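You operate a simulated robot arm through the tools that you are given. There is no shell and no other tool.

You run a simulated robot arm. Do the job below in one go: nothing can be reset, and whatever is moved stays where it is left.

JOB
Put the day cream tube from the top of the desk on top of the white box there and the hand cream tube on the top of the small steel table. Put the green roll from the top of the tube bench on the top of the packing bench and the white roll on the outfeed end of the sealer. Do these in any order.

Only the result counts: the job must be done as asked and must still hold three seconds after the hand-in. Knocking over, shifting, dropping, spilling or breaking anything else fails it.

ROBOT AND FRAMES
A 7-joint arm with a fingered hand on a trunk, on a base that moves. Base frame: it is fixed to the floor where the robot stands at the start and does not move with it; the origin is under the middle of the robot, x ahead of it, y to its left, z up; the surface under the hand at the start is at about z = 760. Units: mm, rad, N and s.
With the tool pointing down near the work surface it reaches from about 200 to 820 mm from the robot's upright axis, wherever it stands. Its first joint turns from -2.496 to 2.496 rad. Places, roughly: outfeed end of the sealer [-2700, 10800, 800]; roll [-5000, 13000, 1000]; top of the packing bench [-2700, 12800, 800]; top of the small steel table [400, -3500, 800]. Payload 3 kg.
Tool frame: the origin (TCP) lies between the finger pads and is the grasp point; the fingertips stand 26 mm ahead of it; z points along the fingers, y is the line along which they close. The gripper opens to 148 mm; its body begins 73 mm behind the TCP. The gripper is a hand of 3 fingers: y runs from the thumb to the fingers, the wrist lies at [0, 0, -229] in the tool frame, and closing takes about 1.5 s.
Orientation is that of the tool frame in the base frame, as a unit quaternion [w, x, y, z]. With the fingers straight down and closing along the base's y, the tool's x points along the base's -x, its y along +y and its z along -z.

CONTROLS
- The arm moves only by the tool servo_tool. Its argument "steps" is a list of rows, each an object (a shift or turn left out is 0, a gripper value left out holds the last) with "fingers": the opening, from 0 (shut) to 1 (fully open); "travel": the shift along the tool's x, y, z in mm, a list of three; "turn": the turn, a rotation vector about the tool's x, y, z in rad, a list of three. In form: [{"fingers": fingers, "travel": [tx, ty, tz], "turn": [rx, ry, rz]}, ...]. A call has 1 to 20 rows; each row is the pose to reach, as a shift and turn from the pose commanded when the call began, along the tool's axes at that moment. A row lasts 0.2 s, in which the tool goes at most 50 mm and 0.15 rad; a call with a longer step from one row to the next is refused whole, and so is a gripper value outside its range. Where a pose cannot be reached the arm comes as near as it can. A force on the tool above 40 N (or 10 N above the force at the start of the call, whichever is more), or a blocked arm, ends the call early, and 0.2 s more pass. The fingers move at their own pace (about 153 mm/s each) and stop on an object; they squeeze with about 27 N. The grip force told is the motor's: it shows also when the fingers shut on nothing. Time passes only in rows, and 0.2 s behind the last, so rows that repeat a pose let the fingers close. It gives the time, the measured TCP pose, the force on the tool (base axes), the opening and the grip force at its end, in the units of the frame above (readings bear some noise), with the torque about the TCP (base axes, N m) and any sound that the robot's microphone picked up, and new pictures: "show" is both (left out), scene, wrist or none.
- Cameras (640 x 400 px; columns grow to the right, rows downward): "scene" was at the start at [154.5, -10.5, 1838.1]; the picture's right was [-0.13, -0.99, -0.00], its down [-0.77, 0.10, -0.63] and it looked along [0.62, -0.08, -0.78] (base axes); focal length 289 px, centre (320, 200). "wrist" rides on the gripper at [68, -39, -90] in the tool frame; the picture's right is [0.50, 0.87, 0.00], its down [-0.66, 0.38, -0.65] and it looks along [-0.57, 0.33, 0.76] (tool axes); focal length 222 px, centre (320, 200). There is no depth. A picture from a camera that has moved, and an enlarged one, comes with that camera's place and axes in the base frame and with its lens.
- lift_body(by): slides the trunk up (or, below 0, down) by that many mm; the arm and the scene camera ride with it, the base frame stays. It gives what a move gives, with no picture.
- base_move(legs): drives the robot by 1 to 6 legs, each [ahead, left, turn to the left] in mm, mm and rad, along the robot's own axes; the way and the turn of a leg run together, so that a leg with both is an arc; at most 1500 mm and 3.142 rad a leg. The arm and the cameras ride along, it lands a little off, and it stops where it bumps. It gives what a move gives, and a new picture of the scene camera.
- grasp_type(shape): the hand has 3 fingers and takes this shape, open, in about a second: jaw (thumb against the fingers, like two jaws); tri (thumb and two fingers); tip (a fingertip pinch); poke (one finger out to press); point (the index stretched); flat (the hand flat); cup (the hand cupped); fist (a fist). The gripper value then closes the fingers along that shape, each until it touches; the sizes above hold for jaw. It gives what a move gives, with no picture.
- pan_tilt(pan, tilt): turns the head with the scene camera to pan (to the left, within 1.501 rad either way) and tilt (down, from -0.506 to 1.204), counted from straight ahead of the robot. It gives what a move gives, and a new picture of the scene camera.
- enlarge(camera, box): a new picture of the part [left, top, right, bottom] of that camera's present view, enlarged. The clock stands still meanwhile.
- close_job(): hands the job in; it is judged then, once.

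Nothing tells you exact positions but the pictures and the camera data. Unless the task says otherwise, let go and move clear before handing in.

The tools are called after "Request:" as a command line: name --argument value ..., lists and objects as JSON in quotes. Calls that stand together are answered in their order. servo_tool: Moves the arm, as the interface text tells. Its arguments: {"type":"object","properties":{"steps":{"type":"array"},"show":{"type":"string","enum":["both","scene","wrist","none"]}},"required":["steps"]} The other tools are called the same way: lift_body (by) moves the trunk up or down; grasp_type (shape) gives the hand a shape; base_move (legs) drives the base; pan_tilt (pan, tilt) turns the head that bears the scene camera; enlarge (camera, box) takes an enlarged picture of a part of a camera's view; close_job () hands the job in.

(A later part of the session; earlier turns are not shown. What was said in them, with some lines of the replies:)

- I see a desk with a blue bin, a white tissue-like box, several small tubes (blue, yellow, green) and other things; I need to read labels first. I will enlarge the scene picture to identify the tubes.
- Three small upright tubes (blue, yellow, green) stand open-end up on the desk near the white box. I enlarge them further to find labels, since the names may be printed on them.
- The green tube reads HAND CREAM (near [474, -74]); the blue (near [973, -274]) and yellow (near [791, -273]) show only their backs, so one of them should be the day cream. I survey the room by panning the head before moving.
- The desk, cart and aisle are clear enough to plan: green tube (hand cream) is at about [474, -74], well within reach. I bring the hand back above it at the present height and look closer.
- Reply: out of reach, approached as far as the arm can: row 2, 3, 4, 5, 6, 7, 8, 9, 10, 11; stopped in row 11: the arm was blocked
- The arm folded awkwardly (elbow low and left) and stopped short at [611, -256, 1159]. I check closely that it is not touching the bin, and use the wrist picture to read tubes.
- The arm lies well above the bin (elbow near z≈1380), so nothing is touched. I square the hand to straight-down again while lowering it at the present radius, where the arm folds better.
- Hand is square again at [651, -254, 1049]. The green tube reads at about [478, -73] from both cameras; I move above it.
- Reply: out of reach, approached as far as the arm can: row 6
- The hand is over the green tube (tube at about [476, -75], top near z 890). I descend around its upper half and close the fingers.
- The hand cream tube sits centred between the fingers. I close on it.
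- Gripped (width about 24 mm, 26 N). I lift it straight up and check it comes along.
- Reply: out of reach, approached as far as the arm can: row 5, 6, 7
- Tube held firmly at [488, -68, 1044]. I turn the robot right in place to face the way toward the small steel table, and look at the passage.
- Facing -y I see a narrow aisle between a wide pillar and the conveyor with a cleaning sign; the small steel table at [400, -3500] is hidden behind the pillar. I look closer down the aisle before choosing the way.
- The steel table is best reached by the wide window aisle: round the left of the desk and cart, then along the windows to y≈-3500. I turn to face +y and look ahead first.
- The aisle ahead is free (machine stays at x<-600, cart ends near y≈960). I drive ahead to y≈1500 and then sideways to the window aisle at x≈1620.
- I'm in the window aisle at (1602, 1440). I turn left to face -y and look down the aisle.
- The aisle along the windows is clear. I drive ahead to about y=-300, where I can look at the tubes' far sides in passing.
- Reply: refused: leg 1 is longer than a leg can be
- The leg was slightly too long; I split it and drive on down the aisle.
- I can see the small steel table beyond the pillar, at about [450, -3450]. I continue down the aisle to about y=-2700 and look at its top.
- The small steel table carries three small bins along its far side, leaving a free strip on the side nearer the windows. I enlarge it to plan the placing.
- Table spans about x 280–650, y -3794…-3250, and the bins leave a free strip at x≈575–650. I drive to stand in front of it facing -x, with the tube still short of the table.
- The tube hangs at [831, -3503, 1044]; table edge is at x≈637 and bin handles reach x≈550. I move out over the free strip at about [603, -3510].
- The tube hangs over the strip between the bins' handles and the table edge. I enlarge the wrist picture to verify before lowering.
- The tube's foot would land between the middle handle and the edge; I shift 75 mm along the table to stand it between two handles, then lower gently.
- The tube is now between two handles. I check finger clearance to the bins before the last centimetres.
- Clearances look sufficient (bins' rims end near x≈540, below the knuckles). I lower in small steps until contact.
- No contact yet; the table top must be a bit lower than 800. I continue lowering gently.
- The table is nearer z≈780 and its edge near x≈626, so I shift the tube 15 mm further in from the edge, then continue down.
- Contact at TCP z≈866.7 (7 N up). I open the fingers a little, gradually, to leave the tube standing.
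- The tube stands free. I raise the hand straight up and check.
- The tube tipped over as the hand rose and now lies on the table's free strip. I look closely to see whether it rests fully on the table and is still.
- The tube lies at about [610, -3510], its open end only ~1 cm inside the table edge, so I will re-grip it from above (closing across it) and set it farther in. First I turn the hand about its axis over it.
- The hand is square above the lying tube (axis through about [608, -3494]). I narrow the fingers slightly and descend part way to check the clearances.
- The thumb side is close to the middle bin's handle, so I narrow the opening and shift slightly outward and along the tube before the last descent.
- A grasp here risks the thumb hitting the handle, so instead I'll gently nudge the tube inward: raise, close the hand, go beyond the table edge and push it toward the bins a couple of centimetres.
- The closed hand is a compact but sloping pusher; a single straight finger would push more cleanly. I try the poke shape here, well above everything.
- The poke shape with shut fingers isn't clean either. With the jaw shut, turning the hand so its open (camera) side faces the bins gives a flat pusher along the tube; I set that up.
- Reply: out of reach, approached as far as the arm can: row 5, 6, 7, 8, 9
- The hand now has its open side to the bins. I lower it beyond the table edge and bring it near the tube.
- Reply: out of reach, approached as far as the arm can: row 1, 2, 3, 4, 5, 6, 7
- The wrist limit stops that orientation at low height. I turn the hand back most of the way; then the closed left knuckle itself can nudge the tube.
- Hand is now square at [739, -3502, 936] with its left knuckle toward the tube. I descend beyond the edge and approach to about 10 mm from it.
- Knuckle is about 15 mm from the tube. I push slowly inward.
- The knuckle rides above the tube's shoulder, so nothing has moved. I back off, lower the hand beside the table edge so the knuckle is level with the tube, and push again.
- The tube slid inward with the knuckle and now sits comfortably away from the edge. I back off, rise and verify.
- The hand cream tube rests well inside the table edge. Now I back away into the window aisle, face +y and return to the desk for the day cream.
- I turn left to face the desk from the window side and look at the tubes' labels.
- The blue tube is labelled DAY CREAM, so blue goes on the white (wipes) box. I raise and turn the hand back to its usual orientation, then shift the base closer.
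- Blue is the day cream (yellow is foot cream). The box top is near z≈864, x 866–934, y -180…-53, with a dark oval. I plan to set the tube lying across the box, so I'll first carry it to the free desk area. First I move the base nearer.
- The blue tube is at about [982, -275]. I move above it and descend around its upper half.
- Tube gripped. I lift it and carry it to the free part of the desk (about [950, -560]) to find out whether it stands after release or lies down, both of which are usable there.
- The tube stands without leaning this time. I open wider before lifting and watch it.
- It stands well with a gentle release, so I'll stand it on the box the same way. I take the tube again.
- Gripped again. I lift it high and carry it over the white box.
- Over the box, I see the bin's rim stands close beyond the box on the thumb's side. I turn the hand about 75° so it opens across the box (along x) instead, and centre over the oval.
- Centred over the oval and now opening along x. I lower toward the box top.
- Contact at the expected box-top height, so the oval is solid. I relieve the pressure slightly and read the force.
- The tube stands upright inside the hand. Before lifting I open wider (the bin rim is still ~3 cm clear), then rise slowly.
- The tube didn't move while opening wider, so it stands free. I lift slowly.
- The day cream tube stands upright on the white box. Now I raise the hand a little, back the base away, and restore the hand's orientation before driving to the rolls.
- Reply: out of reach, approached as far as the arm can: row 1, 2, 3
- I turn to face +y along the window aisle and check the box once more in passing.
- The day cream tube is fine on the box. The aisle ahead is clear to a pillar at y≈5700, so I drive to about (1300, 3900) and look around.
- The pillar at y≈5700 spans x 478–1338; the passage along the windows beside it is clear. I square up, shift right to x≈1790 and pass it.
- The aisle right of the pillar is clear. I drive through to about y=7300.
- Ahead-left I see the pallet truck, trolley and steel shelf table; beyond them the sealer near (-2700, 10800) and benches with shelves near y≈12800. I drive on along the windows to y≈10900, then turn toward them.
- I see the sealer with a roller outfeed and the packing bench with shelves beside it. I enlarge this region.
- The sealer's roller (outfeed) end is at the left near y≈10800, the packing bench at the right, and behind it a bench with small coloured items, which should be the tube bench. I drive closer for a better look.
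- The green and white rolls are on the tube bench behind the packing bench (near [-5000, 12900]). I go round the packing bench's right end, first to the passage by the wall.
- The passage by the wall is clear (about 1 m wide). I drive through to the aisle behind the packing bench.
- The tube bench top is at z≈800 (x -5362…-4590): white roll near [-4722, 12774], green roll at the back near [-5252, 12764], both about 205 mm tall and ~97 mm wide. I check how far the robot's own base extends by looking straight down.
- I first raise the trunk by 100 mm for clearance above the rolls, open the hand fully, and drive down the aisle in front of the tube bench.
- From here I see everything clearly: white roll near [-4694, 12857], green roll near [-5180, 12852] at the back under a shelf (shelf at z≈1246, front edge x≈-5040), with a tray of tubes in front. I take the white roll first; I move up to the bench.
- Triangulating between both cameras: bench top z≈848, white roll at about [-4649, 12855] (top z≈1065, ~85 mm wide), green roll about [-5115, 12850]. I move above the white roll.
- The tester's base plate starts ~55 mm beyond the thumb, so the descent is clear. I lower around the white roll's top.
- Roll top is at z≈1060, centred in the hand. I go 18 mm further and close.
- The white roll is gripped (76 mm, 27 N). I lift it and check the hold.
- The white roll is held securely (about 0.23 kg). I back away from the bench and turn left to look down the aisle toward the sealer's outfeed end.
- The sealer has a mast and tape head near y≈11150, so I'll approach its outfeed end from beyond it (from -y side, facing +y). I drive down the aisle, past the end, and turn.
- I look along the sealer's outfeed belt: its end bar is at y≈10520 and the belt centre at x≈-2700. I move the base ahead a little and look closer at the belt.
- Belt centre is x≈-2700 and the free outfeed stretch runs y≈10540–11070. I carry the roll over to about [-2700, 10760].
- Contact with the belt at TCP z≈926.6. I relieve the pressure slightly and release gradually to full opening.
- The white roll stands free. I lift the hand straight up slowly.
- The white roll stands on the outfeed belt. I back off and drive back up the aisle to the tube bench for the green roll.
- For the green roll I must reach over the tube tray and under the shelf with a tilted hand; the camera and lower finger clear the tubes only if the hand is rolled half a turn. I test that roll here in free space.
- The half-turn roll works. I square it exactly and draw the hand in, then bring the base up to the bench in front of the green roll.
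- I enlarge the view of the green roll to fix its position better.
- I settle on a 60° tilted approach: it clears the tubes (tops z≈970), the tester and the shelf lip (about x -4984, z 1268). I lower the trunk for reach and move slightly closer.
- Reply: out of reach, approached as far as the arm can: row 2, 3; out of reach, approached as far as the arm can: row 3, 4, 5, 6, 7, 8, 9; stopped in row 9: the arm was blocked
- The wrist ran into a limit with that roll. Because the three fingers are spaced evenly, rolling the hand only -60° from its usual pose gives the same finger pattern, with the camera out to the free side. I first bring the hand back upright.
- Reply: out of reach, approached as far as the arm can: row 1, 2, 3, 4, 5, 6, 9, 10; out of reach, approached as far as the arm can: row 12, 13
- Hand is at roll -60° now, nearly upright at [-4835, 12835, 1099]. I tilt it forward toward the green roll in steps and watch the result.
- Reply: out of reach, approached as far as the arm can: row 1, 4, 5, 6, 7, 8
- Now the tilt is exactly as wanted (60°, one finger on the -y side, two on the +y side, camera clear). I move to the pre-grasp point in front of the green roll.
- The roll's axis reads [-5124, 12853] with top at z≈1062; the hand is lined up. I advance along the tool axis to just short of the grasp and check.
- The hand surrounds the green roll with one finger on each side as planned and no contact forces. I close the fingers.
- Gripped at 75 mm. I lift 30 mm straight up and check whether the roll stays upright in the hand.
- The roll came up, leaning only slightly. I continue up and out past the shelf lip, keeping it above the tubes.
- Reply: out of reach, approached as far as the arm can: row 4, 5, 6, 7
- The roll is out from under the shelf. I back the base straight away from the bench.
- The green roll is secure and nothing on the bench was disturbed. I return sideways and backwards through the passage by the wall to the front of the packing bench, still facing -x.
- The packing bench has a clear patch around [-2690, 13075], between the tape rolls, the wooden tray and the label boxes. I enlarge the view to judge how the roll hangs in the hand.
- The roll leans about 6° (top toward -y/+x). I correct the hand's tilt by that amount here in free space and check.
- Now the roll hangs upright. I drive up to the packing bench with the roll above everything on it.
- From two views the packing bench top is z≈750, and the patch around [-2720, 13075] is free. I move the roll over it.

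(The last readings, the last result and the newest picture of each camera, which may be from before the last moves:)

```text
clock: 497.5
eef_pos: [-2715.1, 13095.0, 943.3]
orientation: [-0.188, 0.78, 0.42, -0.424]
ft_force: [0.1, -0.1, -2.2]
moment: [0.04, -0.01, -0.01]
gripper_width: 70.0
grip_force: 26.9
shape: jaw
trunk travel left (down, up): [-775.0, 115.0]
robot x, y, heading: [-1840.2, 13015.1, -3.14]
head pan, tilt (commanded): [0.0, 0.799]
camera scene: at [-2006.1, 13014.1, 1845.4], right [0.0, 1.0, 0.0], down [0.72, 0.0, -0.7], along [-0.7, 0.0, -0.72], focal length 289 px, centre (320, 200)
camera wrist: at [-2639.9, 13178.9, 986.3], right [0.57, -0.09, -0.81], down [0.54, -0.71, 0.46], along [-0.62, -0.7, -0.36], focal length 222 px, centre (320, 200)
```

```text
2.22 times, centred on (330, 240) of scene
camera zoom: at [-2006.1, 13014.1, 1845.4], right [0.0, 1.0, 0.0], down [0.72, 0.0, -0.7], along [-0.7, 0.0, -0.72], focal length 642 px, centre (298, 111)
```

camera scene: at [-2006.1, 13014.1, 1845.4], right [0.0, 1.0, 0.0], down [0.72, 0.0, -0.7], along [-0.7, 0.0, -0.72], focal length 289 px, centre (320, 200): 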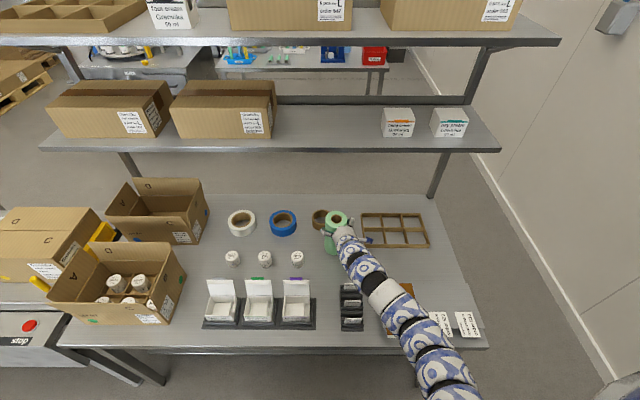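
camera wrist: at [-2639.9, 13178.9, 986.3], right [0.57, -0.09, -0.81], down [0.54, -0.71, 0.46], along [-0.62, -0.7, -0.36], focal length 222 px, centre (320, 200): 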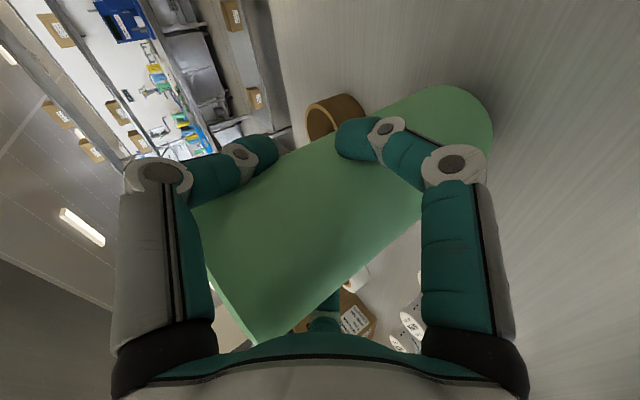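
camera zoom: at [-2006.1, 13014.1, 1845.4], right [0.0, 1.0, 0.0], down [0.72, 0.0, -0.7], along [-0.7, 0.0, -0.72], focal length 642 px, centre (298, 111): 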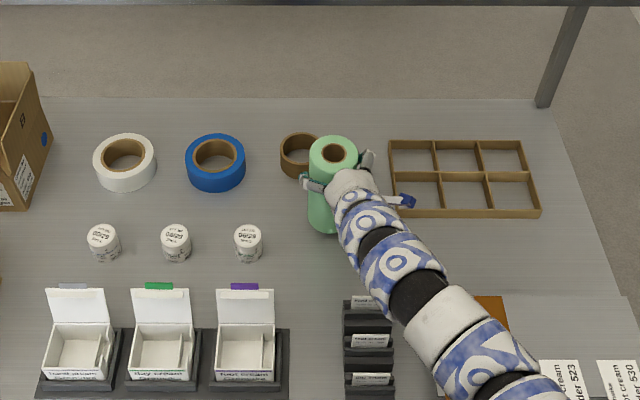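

Request:
servo_tool --steps '[{"travel": [2.5, 3.2, 2.9]}, {"travel": [5, 6.5, 5.7]}, {"travel": [7.5, 9.7, 8.6]}, {"travel": [10.1, 12.9, 11.4]}, {"travel": [10.1, 12.9, 11.4]}]' --show "none"

Request:
servo_tool --steps '[{"travel": [1.5, 1.9, 1.7]}, {"travel": [3, 3.9, 3.4]}, {"travel": [4.5, 5.8, 5.1]}, {"travel": [5, 6.5, 5.7]}, {"travel": [5, 6.5, 5.7]}]' --show "wrist"

```text
clock: 498.7
eef_pos: [-2714.7, 13096.0, 923.9]
orientation: [-0.187, 0.78, 0.421, -0.424]
ft_force: [-0.2, -0.3, -1.7]
moment: [0.04, -0.04, 0.04]
gripper_width: 69.9
grip_force: 27.3
shape: jaw
trunk travel left (down, up): [-775.0, 115.0]
robot x, y, heading: [-1841.9, 13012.9, -3.141]
head pan, tilt (commanded): [0.0, 0.799]
```

```text
clock: 499.9
eef_pos: [-2713.1, 13095.7, 915.7]
orientation: [-0.188, 0.78, 0.421, -0.424]
ft_force: [-2.6, 1.1, 11.7]
moment: [-0.09, 0.01, -0.01]
gripper_width: 70.6
grip_force: 26.8
shape: jaw
trunk travel left (down, up): [-775.0, 115.0]
robot x, y, heading: [-1843.8, 13013.5, -3.14]
head pan, tilt (commanded): [0.0, 0.799]
camera wrist: at [-2639.8, 13179.9, 957.5], right [0.57, -0.09, -0.81], down [0.54, -0.71, 0.46], along [-0.62, -0.7, -0.36], focal length 222 px, centre (320, 200)
```

wrist: 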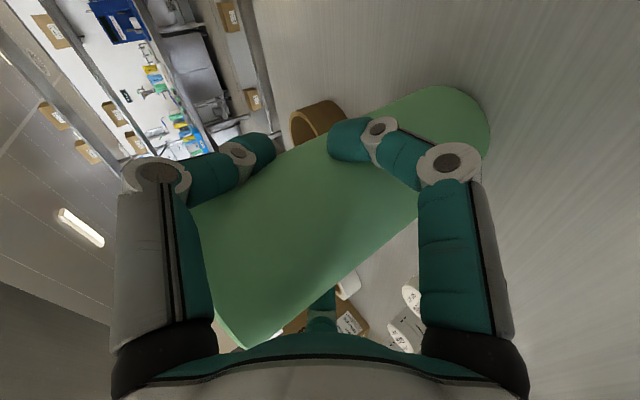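

Contact with the bench (about 12 N). I check the roll's stance before releasing.

Request:
enlarge --camera "scene" --box '[280, 180, 400, 280]'

Request:
servo_tool --steps '[{"travel": [-0.5, -0.65, -0.57]}, {"travel": [-0.5, -0.65, -0.57]}]' --show "scene"

```text
4.00 times, centred on (340, 230) of scene
camera zoom: at [-2004.8, 13014.1, 1845.6], right [0.0, 1.0, 0.0], down [0.72, 0.0, -0.7], along [-0.7, 0.0, -0.72], focal length 1156 px, centre (240, 80)
```

zoom: 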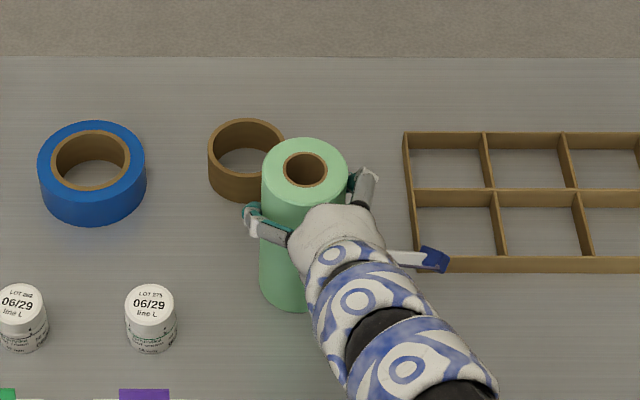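

```text
clock: 500.5
eef_pos: [-2714.3, 13096.2, 916.3]
orientation: [-0.188, 0.779, 0.421, -0.424]
ft_force: [-1.1, 0.7, 7.8]
moment: [-0.12, -0.04, -0.04]
gripper_width: 70.3
grip_force: 27.1
shape: jaw
trunk travel left (down, up): [-775.0, 115.0]
robot x, y, heading: [-1845.6, 13013.2, -3.141]
head pan, tilt (commanded): [0.0, 0.799]
camera scene: at [-2005.2, 13014.0, 1845.5], right [0.0, 1.0, 0.0], down [0.72, 0.0, -0.7], along [-0.7, 0.0, -0.72], focal length 289 px, centre (320, 200)
```

scene: 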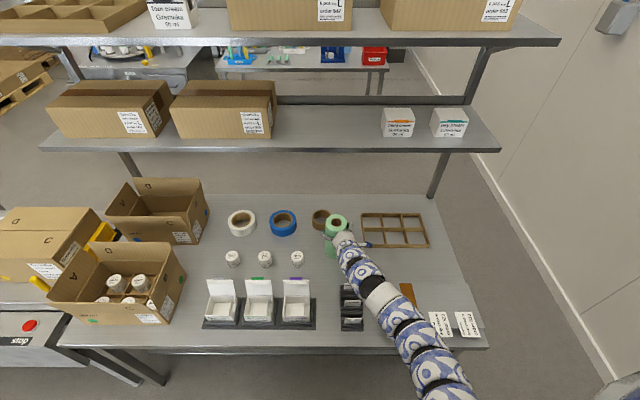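

Stance looks upright within a few degrees. I ease the pressure and release gradually.

Request:
servo_tool --steps '[{"travel": [-0.35, -0.45, -0.4]}, {"travel": [-0.35, -0.45, -0.4], "fingers": 0.49}, {"travel": [-0.35, -0.45, -0.4], "fingers": 0.51}, {"travel": [-0.35, -0.45, -0.4], "fingers": 0.53}, {"travel": [-0.35, -0.45, -0.4], "fingers": 0.56}, {"travel": [-0.35, -0.45, -0.4], "fingers": 0.6}, {"travel": [-0.35, -0.45, -0.4], "fingers": 0.66}, {"travel": [-0.35, -0.45, -0.4], "fingers": 0.74}, {"travel": [-0.35, -0.45, -0.4], "fingers": 0.84}, {"travel": [-0.35, -0.45, -0.4], "fingers": 0.95}, {"travel": [-0.35, -0.45, -0.4], "fingers": 1.0}, {"travel": [-0.35, -0.45, -0.4], "fingers": 1.0}, {"travel": [-0.35, -0.45, -0.4], "fingers": 1.0}]' --show "both"

Request:
enlarge --camera "scene" --box '[280, 180, 400, 280]'

```text
clock: 503.3
eef_pos: [-2715.7, 13096.8, 916.0]
orientation: [-0.188, 0.78, 0.421, -0.424]
ft_force: [0.4, -0.1, -0.7]
moment: [0.02, 0.01, 0.02]
gripper_width: 147.7
grip_force: 0.1
shape: jaw
trunk travel left (down, up): [-775.0, 115.0]
robot x, y, heading: [-1847.9, 13017.5, -3.144]
head pan, tilt (commanded): [0.0, 0.799]
camera scene: at [-2005.8, 13014.1, 1845.4], right [0.0, 1.0, 0.0], down [0.72, 0.0, -0.7], along [-0.7, 0.0, -0.72], focal length 289 px, centre (320, 200)
camera wrist: at [-2640.3, 13180.1, 958.2], right [0.57, -0.09, -0.81], down [0.54, -0.71, 0.46], along [-0.62, -0.7, -0.36], focal length 222 px, centre (320, 200)
```

scene: 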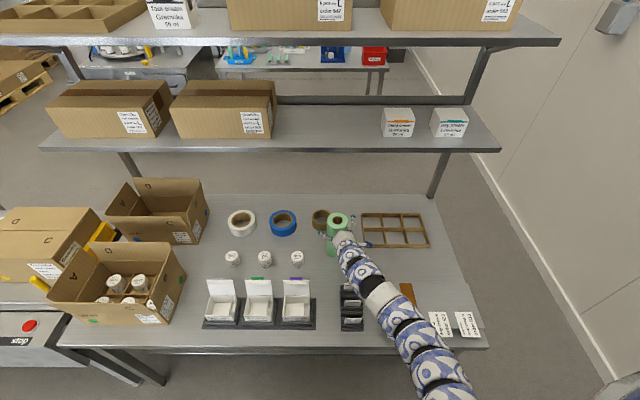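
wrist: 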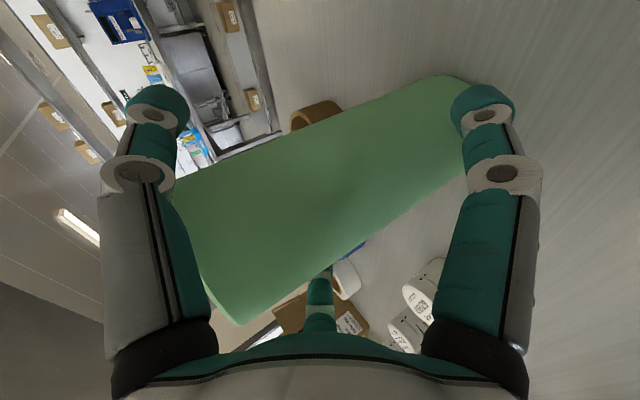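

```text
4.00 times, centred on (340, 230) of scene
camera zoom: at [-2005.8, 13014.1, 1845.4], right [0.0, 1.0, 0.0], down [0.72, 0.0, -0.7], along [-0.7, 0.0, -0.72], focal length 1156 px, centre (240, 80)
```

zoom: 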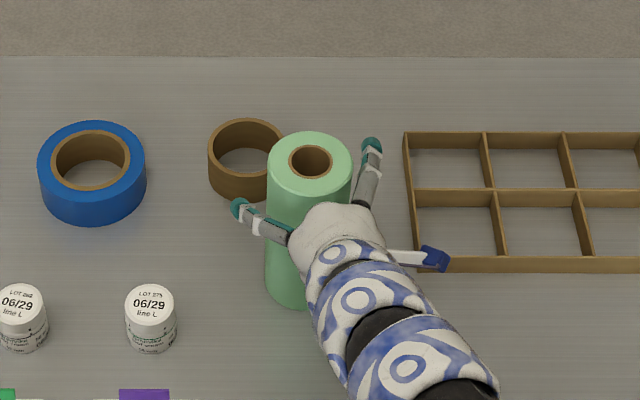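

The green roll stands upright on the packing bench, free of the fingers. I withdraw along the hand's own axis.

Request:
servo_tool --steps '[{"travel": [0, 0, -10]}, {"travel": [0, 0, -22]}, {"travel": [0, 0, -36]}, {"travel": [0, 0, -55]}, {"travel": [0, 0, -80]}, {"travel": [0, 0, -110]}, {"travel": [0, 0, -145]}, {"travel": [0, 0, -180]}, {"travel": [0, 0, -180]}]' --show "both"

Request:
enlarge --camera "scene" --box '[260, 170, 420, 300]'

```text
clock: 505.3
eef_pos: [-2565.9, 13106.8, 1019.3]
orientation: [-0.187, 0.78, 0.422, -0.424]
ft_force: [-0.5, -1.1, 0.0]
moment: [-0.02, 0.0, -0.05]
gripper_width: 147.7
grip_force: 0.1
shape: jaw
trunk travel left (down, up): [-775.0, 115.0]
robot x, y, heading: [-1842.4, 13010.2, -3.137]
head pan, tilt (commanded): [0.0, 0.799]
camera scene: at [-2006.1, 13014.1, 1845.4], right [0.0, 1.0, 0.0], down [0.72, 0.0, -0.7], along [-0.7, 0.0, -0.72], focal length 289 px, centre (320, 200)
camera wrist: at [-2491.8, 13190.8, 1060.9], right [0.57, -0.09, -0.81], down [0.54, -0.71, 0.46], along [-0.62, -0.7, -0.36], focal length 222 px, centre (320, 200)
```

scene: 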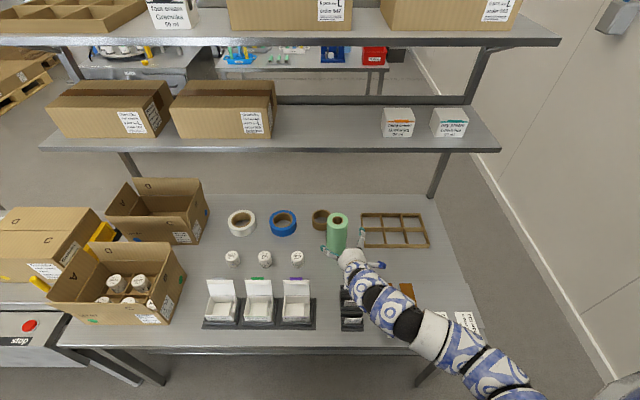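
wrist: 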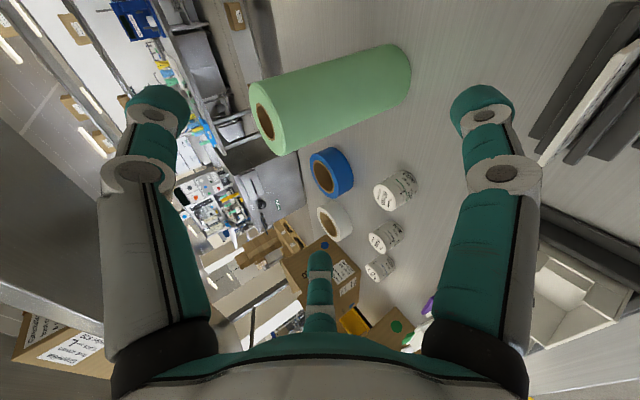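

```text
3.08 times, centred on (340, 235) of scene
camera zoom: at [-2006.1, 13014.1, 1845.4], right [0.0, 1.0, 0.0], down [0.72, 0.0, -0.7], along [-0.7, 0.0, -0.72], focal length 889 px, centre (258, 92)
```

zoom: 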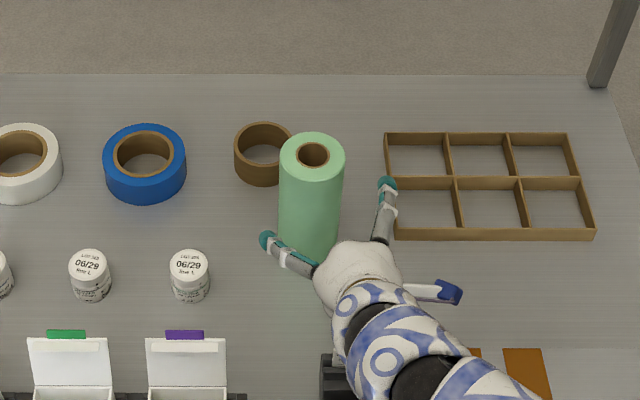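

The green roll stands securely on the packing bench. I raise the hand clear, back off and check the white roll from here.

Request:
servo_tool --steps '[{"travel": [-20, -26, -23]}, {"travel": [-40, -52, -46]}, {"travel": [-50, -65, -57]}, {"travel": [-50, -65, -57]}]' --show "none"

Request:
base_move --legs '[[-500, 0, 0]]'

Request:
pan_tilt --pan 0.5 --tilt 0.6

Request:
enlarge --camera "scene" --box '[60, 60, 460, 300]'

```text
clock: 506.3
eef_pos: [-2567.2, 13109.2, 1115.3]
orientation: [-0.188, 0.78, 0.42, -0.424]
ft_force: [-0.9, -0.8, 0.0]
moment: [-0.03, 0.0, -0.02]
gripper_width: 148.1
grip_force: 0.0
shape: jaw
trunk travel left (down, up): [-775.0, 115.0]
robot x, y, heading: [-1848.6, 13014.1, -3.137]
head pan, tilt (commanded): [0.0, 0.799]
```

```text
clock: 509.2
eef_pos: [-2070.9, 13108.2, 1116.5]
orientation: [-0.187, 0.778, 0.423, -0.425]
ft_force: [0.5, -0.3, -0.3]
moment: [-0.02, 0.01, 0.01]
gripper_width: 148.1
grip_force: 0.0
shape: jaw
trunk travel left (down, up): [-775.0, 115.0]
robot x, y, heading: [-1349.4, 13018.3, -3.133]
head pan, tilt (commanded): [0.0, 0.799]
camera scene: at [-1509.9, 13016.4, 1845.5], right [-0.01, 1.0, 0.0], down [0.72, 0.01, -0.7], along [-0.7, -0.01, -0.72], focal length 289 px, centre (320, 200)
```

scene: 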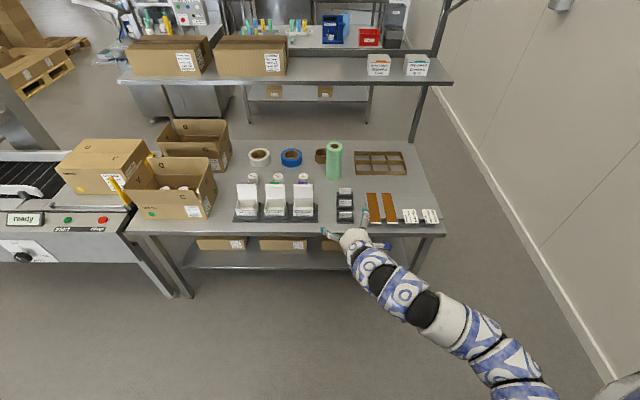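

```text
clock: 510.2
eef_pos: [-2071.7, 13108.3, 1115.9]
orientation: [-0.186, 0.779, 0.423, -0.424]
ft_force: [-0.3, -0.2, -0.1]
moment: [-0.02, -0.01, 0.01]
gripper_width: 147.9
grip_force: 0.1
shape: jaw
trunk travel left (down, up): [-775.0, 115.0]
robot x, y, heading: [-1347.3, 13018.4, -3.131]
head pan, tilt (commanded): [0.499, 0.6]
camera scene: at [-1507.5, 12974.2, 1862.3], right [-0.49, 0.87, 0.0], down [0.49, 0.27, -0.82], along [-0.72, -0.4, -0.57], focal length 289 px, centre (320, 200)
```

scene: 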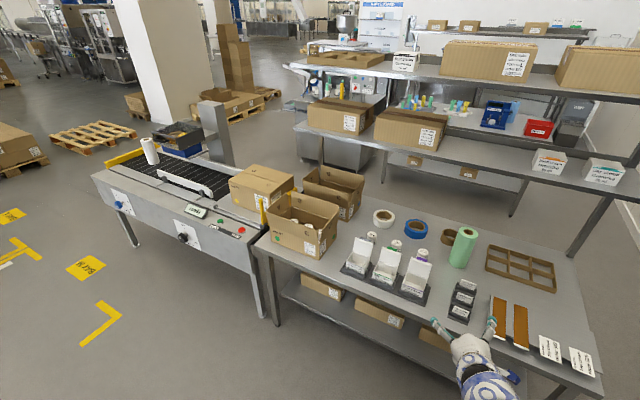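

```text
1.60 times, centred on (260, 180) of scene
camera zoom: at [-1507.5, 12974.2, 1862.3], right [-0.49, 0.87, 0.0], down [0.49, 0.27, -0.82], along [-0.72, -0.4, -0.57], focal length 462 px, centre (416, 232)
```

zoom: 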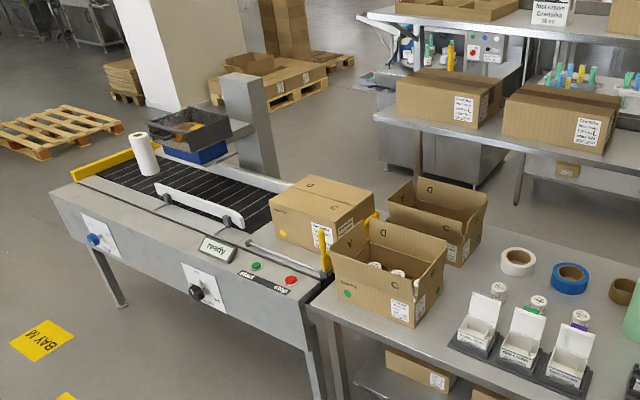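

Both rolls are in place. Before handing in, I fold the hand upright and drive back to check that the hand cream tube is still resting on the steel table (and the day cream on the box).

Request:
servo_tool --steps '[{"travel": [3, 5, -8], "turn": [-0.1, 0.08, 0]}, {"travel": [6, 10, -16], "turn": [-0.2, 0.16, 0]}, {"travel": [9, 15, -24], "turn": [-0.3, 0.24, 0]}, {"travel": [12, 20, -33], "turn": [-0.4, 0.31, 0]}, {"travel": [15, 25, -41], "turn": [-0.5, 0.39, 0]}, {"travel": [18, 30, -50], "turn": [-0.6, 0.47, 0]}, {"travel": [20, 35, -57], "turn": [-0.7, 0.545, 0]}, {"travel": [20, 35, -57], "turn": [-0.761, 0.592, 0]}, {"travel": [20, 35, -57], "turn": [-0.761, 0.592, 0]}]' --show "scene"

```text
clock: 512.2
eef_pos: [-1993.0, 13108.2, 1085.3]
orientation: [-0.002, 0.879, 0.476, -0.022]
ft_force: [0.5, -0.7, 0.0]
moment: [-0.01, 0.02, 0.01]
gripper_width: 147.9
grip_force: 0.1
shape: jaw
out of reach, approached as far as the arm can: row 7, 8, 9
trunk travel left (down, up): [-775.0, 115.0]
robot x, y, heading: [-1347.0, 13016.7, -3.133]
head pan, tilt (commanded): [0.499, 0.6]
camera scene: at [-1507.4, 12974.3, 1862.3], right [-0.49, 0.87, 0.0], down [0.49, 0.27, -0.83], along [-0.72, -0.4, -0.56], focal length 289 px, centre (320, 200)
```

scene: 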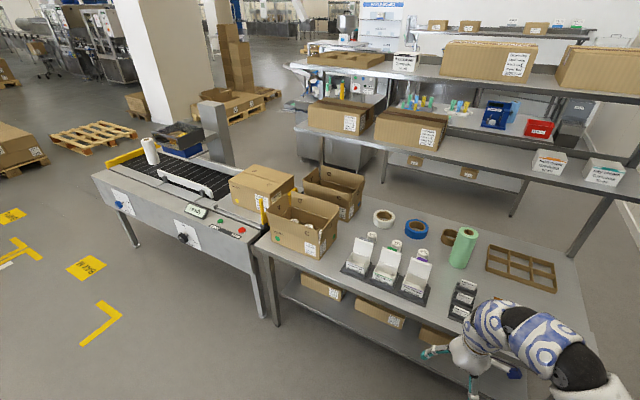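

Request:
base_move --legs '[[0, 1450, 0], [-1450, 0, 0], [-1450, 0, 0], [0, 0, 1.562]]'

Request:
pan_tilt --pan 0.0 --tilt 0.35

```text
clock: 536.7
eef_pos: [1426.1, 10891.4, 1085.9]
orientation: [0.015, 0.293, 0.956, -0.018]
ft_force: [-0.9, 0.7, 0.7]
moment: [0.02, -0.02, -0.01]
gripper_width: 147.8
grip_force: 0.1
shape: jaw
trunk travel left (down, up): [-775.0, 115.0]
robot x, y, heading: [1528.7, 11533.7, -1.582]
head pan, tilt (commanded): [0.499, 0.6]
camera scene: at [1567.5, 11374.3, 1862.3], right [-0.88, -0.47, 0.0], down [-0.27, 0.5, -0.82], along [0.39, -0.73, -0.57], focal length 289 px, centre (320, 200)
```

scene: 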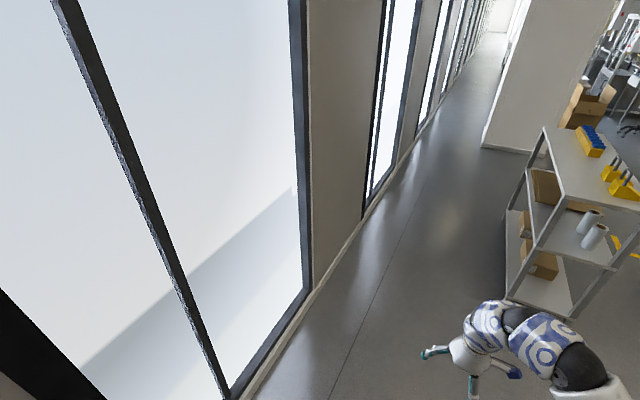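

```text
clock: 537.6
eef_pos: [1425.9, 10889.4, 1085.8]
orientation: [0.015, 0.293, 0.956, -0.017]
ft_force: [-0.4, 0.6, -0.4]
moment: [0.0, 0.02, -0.02]
gripper_width: 147.6
grip_force: 0.2
shape: jaw
trunk travel left (down, up): [-775.0, 115.0]
robot x, y, heading: [1523.9, 11532.8, -1.577]
head pan, tilt (commanded): [0.0, 0.351]
camera scene: at [1524.9, 11359.3, 1885.0], right [-1.0, 0.01, 0.0], down [0.0, 0.34, -0.94], along [-0.01, -0.94, -0.34], focal length 289 px, centre (320, 200)
```

scene: 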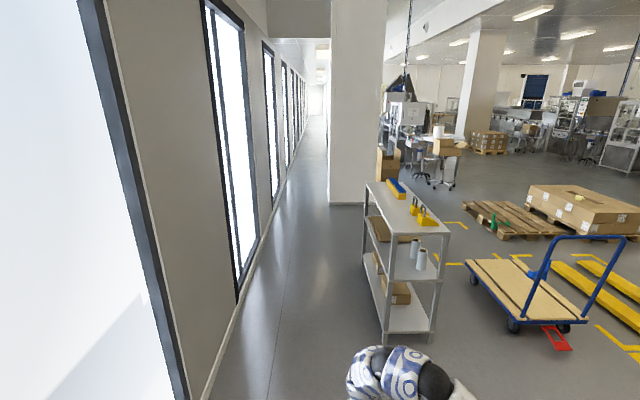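

Request:
base_move --legs '[[0, 300, 0.006], [1450, 0, 0], [1450, 0, 0], [1100, 0, 0]]'

```text
clock: 558.6
eef_pos: [1786.1, 6859.1, 1085.6]
orientation: [0.015, 0.269, 0.963, -0.017]
ft_force: [-0.5, -0.1, 0.2]
moment: [-0.02, 0.01, -0.01]
gripper_width: 148.2
grip_force: 0.0
shape: jaw
trunk travel left (down, up): [-775.0, 115.0]
robot x, y, heading: [1853.5, 7509.7, -1.528]
head pan, tilt (commanded): [0.0, 0.351]
camera scene: at [1860.7, 7333.3, 1885.0], right [-1.0, -0.04, 0.0], down [-0.01, 0.34, -0.94], along [0.04, -0.94, -0.34], focal length 289 px, centre (320, 200)
```

scene: 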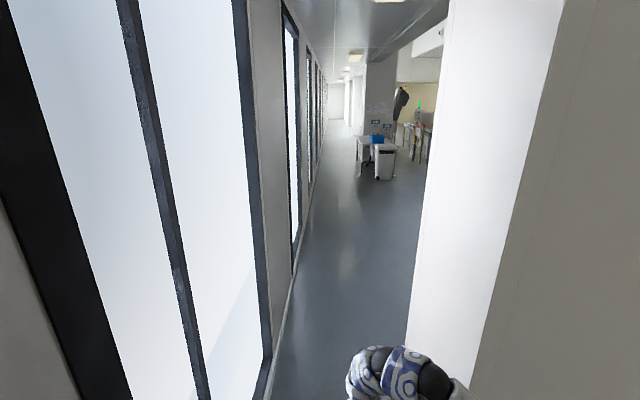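

Request:
base_move --legs '[[0, 0, -0.043], [1000, -30, 0]]'

Request:
base_move --legs '[[1450, 0, 0], [400, 0, 0]]'

```text
clock: 564.1
eef_pos: [1737.0, 5878.2, 1085.2]
orientation: [0.016, 0.286, 0.958, -0.018]
ft_force: [0.4, 0.3, 0.4]
moment: [-0.02, 0.08, 0.01]
gripper_width: 147.8
grip_force: 0.1
shape: jaw
trunk travel left (down, up): [-775.0, 115.0]
robot x, y, heading: [1824.6, 6521.2, -1.562]
head pan, tilt (commanded): [0.0, 0.351]
camera scene: at [1827.4, 6349.5, 1885.0], right [-1.0, -0.01, 0.0], down [0.0, 0.34, -0.94], along [0.01, -0.94, -0.34], focal length 289 px, centre (320, 200)
```

scene: 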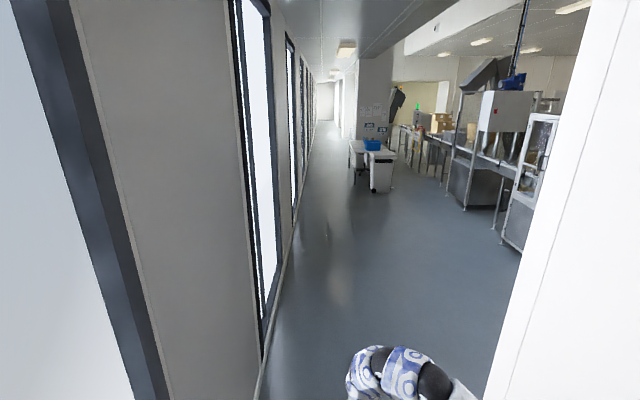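

```text
clock: 573.4
eef_pos: [1789.1, 4031.3, 1086.1]
orientation: [0.013, 0.275, 0.961, -0.016]
ft_force: [-0.2, -0.4, 0.3]
moment: [-0.01, -0.03, 0.0]
gripper_width: 147.7
grip_force: 0.0
shape: jaw
trunk travel left (down, up): [-775.0, 115.0]
robot x, y, heading: [1863.8, 4676.8, -1.538]
head pan, tilt (commanded): [0.0, 0.351]
camera scene: at [1869.3, 4503.8, 1885.0], right [-1.0, -0.03, 0.0], down [-0.01, 0.34, -0.94], along [0.03, -0.94, -0.34], focal length 289 px, centre (320, 200)
```

scene: 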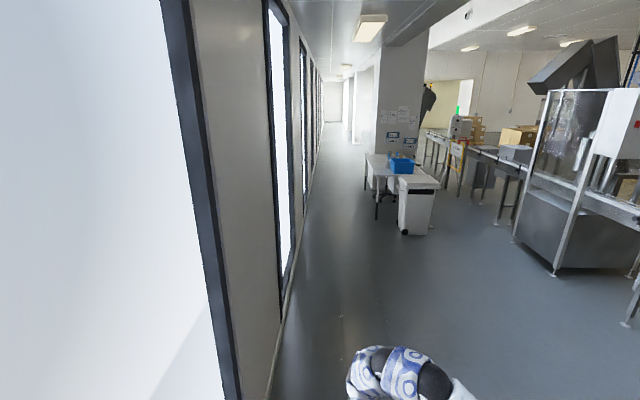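

Request:
base_move --legs '[[0, 0, -0.033], [1400, -130, 0], [1450, 0, 0], [1450, 0, 0]]'

Request:
pan_tilt --pan -0.8 --tilt 0.7

Request:
enlarge --camera "scene" --box '[180, 120, 440, 320]'

```text
clock: 594.4
eef_pos: [1705.9, -284.4, 1086.1]
orientation: [0.015, 0.277, 0.961, -0.017]
ft_force: [-0.7, -0.8, -0.2]
moment: [-0.01, -0.04, -0.03]
gripper_width: 147.6
grip_force: 0.0
shape: jaw
trunk travel left (down, up): [-775.0, 115.0]
robot x, y, heading: [1786.8, 358.4, -1.548]
head pan, tilt (commanded): [0.0, 0.351]
camera scene: at [1789.7, 187.9, 1885.0], right [-1.0, -0.02, 0.0], down [-0.01, 0.34, -0.94], along [0.02, -0.94, -0.34], focal length 289 px, centre (320, 200)
```

scene: 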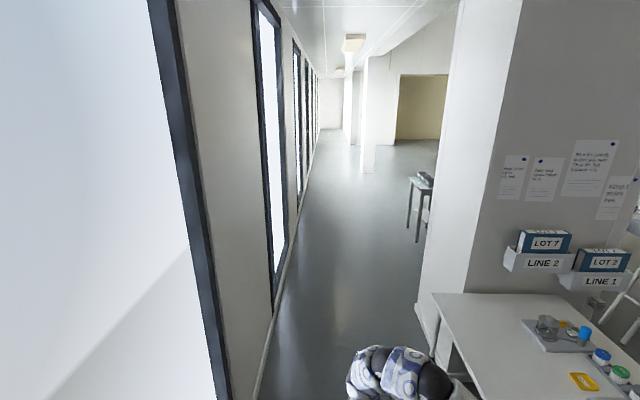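

```text
clock: 595.6
eef_pos: [1706.6, -283.3, 1085.6]
orientation: [0.015, 0.276, 0.961, -0.017]
ft_force: [-0.3, -0.2, 0.7]
moment: [-0.01, 0.02, -0.01]
gripper_width: 147.8
grip_force: 0.0
shape: jaw
trunk travel left (down, up): [-775.0, 115.0]
robot x, y, heading: [1784.1, 360.4, -1.547]
head pan, tilt (commanded): [-0.799, 0.7]
camera scene: at [1728.1, 220.6, 1853.7], right [-0.72, 0.7, 0.0], down [0.45, 0.46, -0.77], along [-0.53, -0.55, -0.64], focal length 289 px, centre (320, 200)
```

scene: 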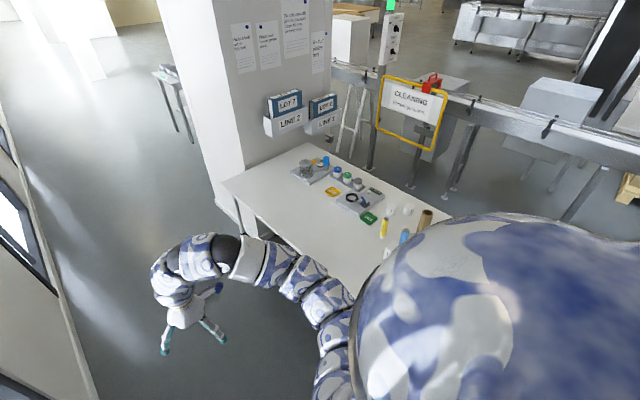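

```text
2.00 times, centred on (310, 220) of scene
camera zoom: at [1728.1, 220.6, 1853.7], right [-0.72, 0.7, 0.0], down [0.45, 0.46, -0.77], along [-0.53, -0.55, -0.64], focal length 578 px, centre (340, 160)
```

zoom: 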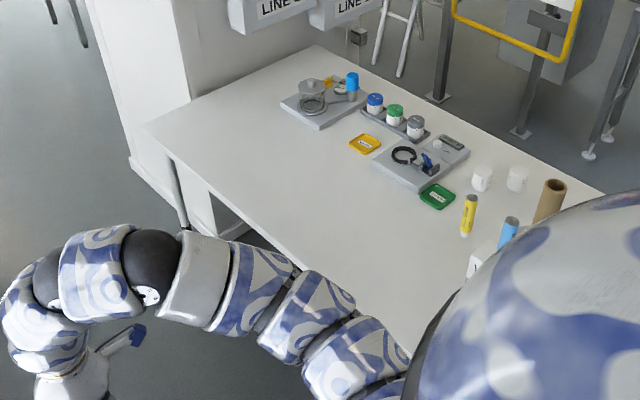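

The day cream still stands on the box. I go on to look at the hand cream tube.

Request:
base_move --legs '[[0, 0, -0.023], [1400, -50, 0], [1300, 0, 0]]'

Request:
pan_tilt --pan -0.75 --tilt 0.5

Request:
enlarge --camera "scene" --box '[200, 100, 480, 300]'

```text
clock: 608.9
eef_pos: [1635.4, -2953.0, 1085.5]
orientation: [0.015, 0.291, 0.957, -0.018]
ft_force: [0.3, -0.5, -0.1]
moment: [0.0, 0.01, -0.01]
gripper_width: 147.9
grip_force: 0.1
shape: jaw
trunk travel left (down, up): [-775.0, 115.0]
robot x, y, heading: [1731.0, -2307.6, -1.576]
head pan, tilt (commanded): [-0.799, 0.7]
camera scene: at [1670.5, -2448.6, 1853.6], right [-0.69, 0.72, 0.0], down [0.46, 0.45, -0.76], along [-0.55, -0.53, -0.64], focal length 289 px, centre (320, 200)
```

scene: 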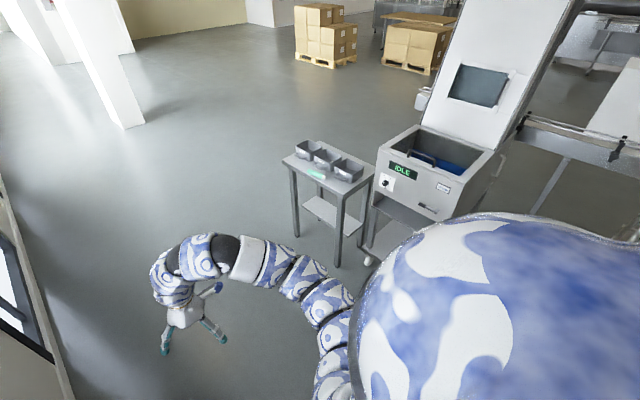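

```text
clock: 609.6
eef_pos: [1635.9, -2953.0, 1086.4]
orientation: [0.015, 0.291, 0.956, -0.018]
ft_force: [0.8, -0.2, 0.7]
moment: [0.0, 0.01, 0.02]
gripper_width: 148.0
grip_force: 0.1
shape: jaw
trunk travel left (down, up): [-775.0, 115.0]
robot x, y, heading: [1733.1, -2310.9, -1.58]
head pan, tilt (commanded): [-0.75, 0.499]
camera scene: at [1669.3, -2455.5, 1871.3], right [-0.73, 0.69, 0.0], down [0.33, 0.35, -0.88], along [-0.6, -0.64, -0.48], focal length 289 px, centre (320, 200)
```

scene: 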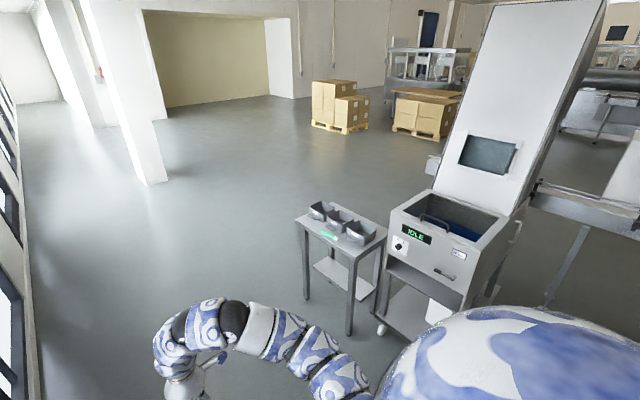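

```text
2.00 times, centred on (340, 200) of scene
camera zoom: at [1669.3, -2455.5, 1871.3], right [-0.73, 0.69, 0.0], down [0.33, 0.35, -0.88], along [-0.6, -0.64, -0.48], focal length 578 px, centre (280, 200)
```

zoom: 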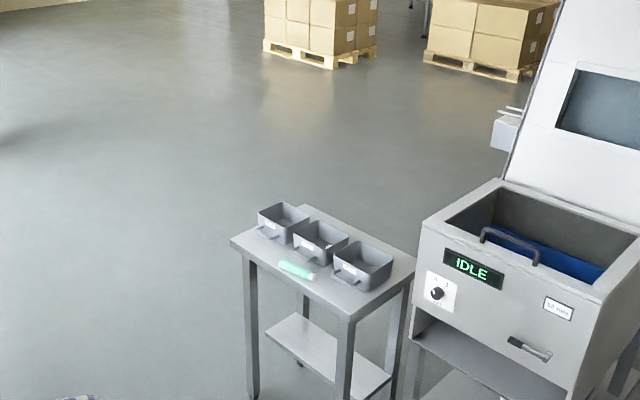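

Request:
enlarge --camera "scene" --box '[290, 190, 400, 270]'

```text
5.00 times, centred on (345, 230) of scene
camera zoom: at [1669.3, -2455.5, 1871.3], right [-0.73, 0.69, 0.0], down [0.33, 0.35, -0.88], along [-0.6, -0.64, -0.48], focal length 1445 px, centre (195, 50)
```

zoom: 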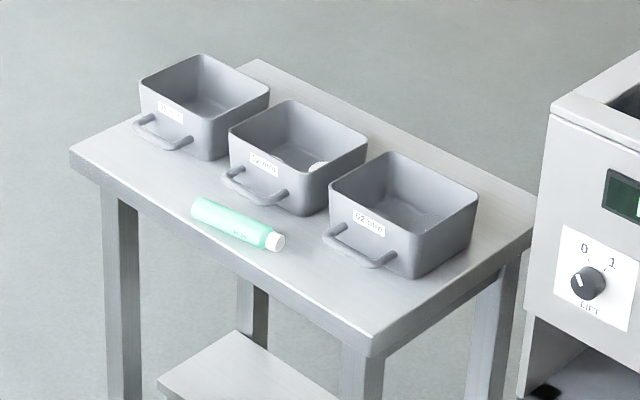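

All four items are in place: the day cream is standing on the white box, and the hand cream is lying still on the small steel table. The green roll stands on the packing bench and the white roll on the sealer's outfeed end. The hand is empty and clear, so I hand the job in.

Request:
close_job

```text
The job is handed in.
```

All four items were in place when I handed the job in, and the hand was empty and clear:

- **Day cream (blue tube):** standing upright on top of the white wipes box.
- **Hand cream (green tube):** lying on its side on the small steel table. It tipped over there when I first let go of it. I pushed it further in from the edge, and when I went back to check, it hadn't moved.
- **Green roll:** standing upright on the packing bench.
- **White roll:** standing upright on the belt at the sealer's outfeed end.

I saw nothing else moved or knocked over in the final camera views.
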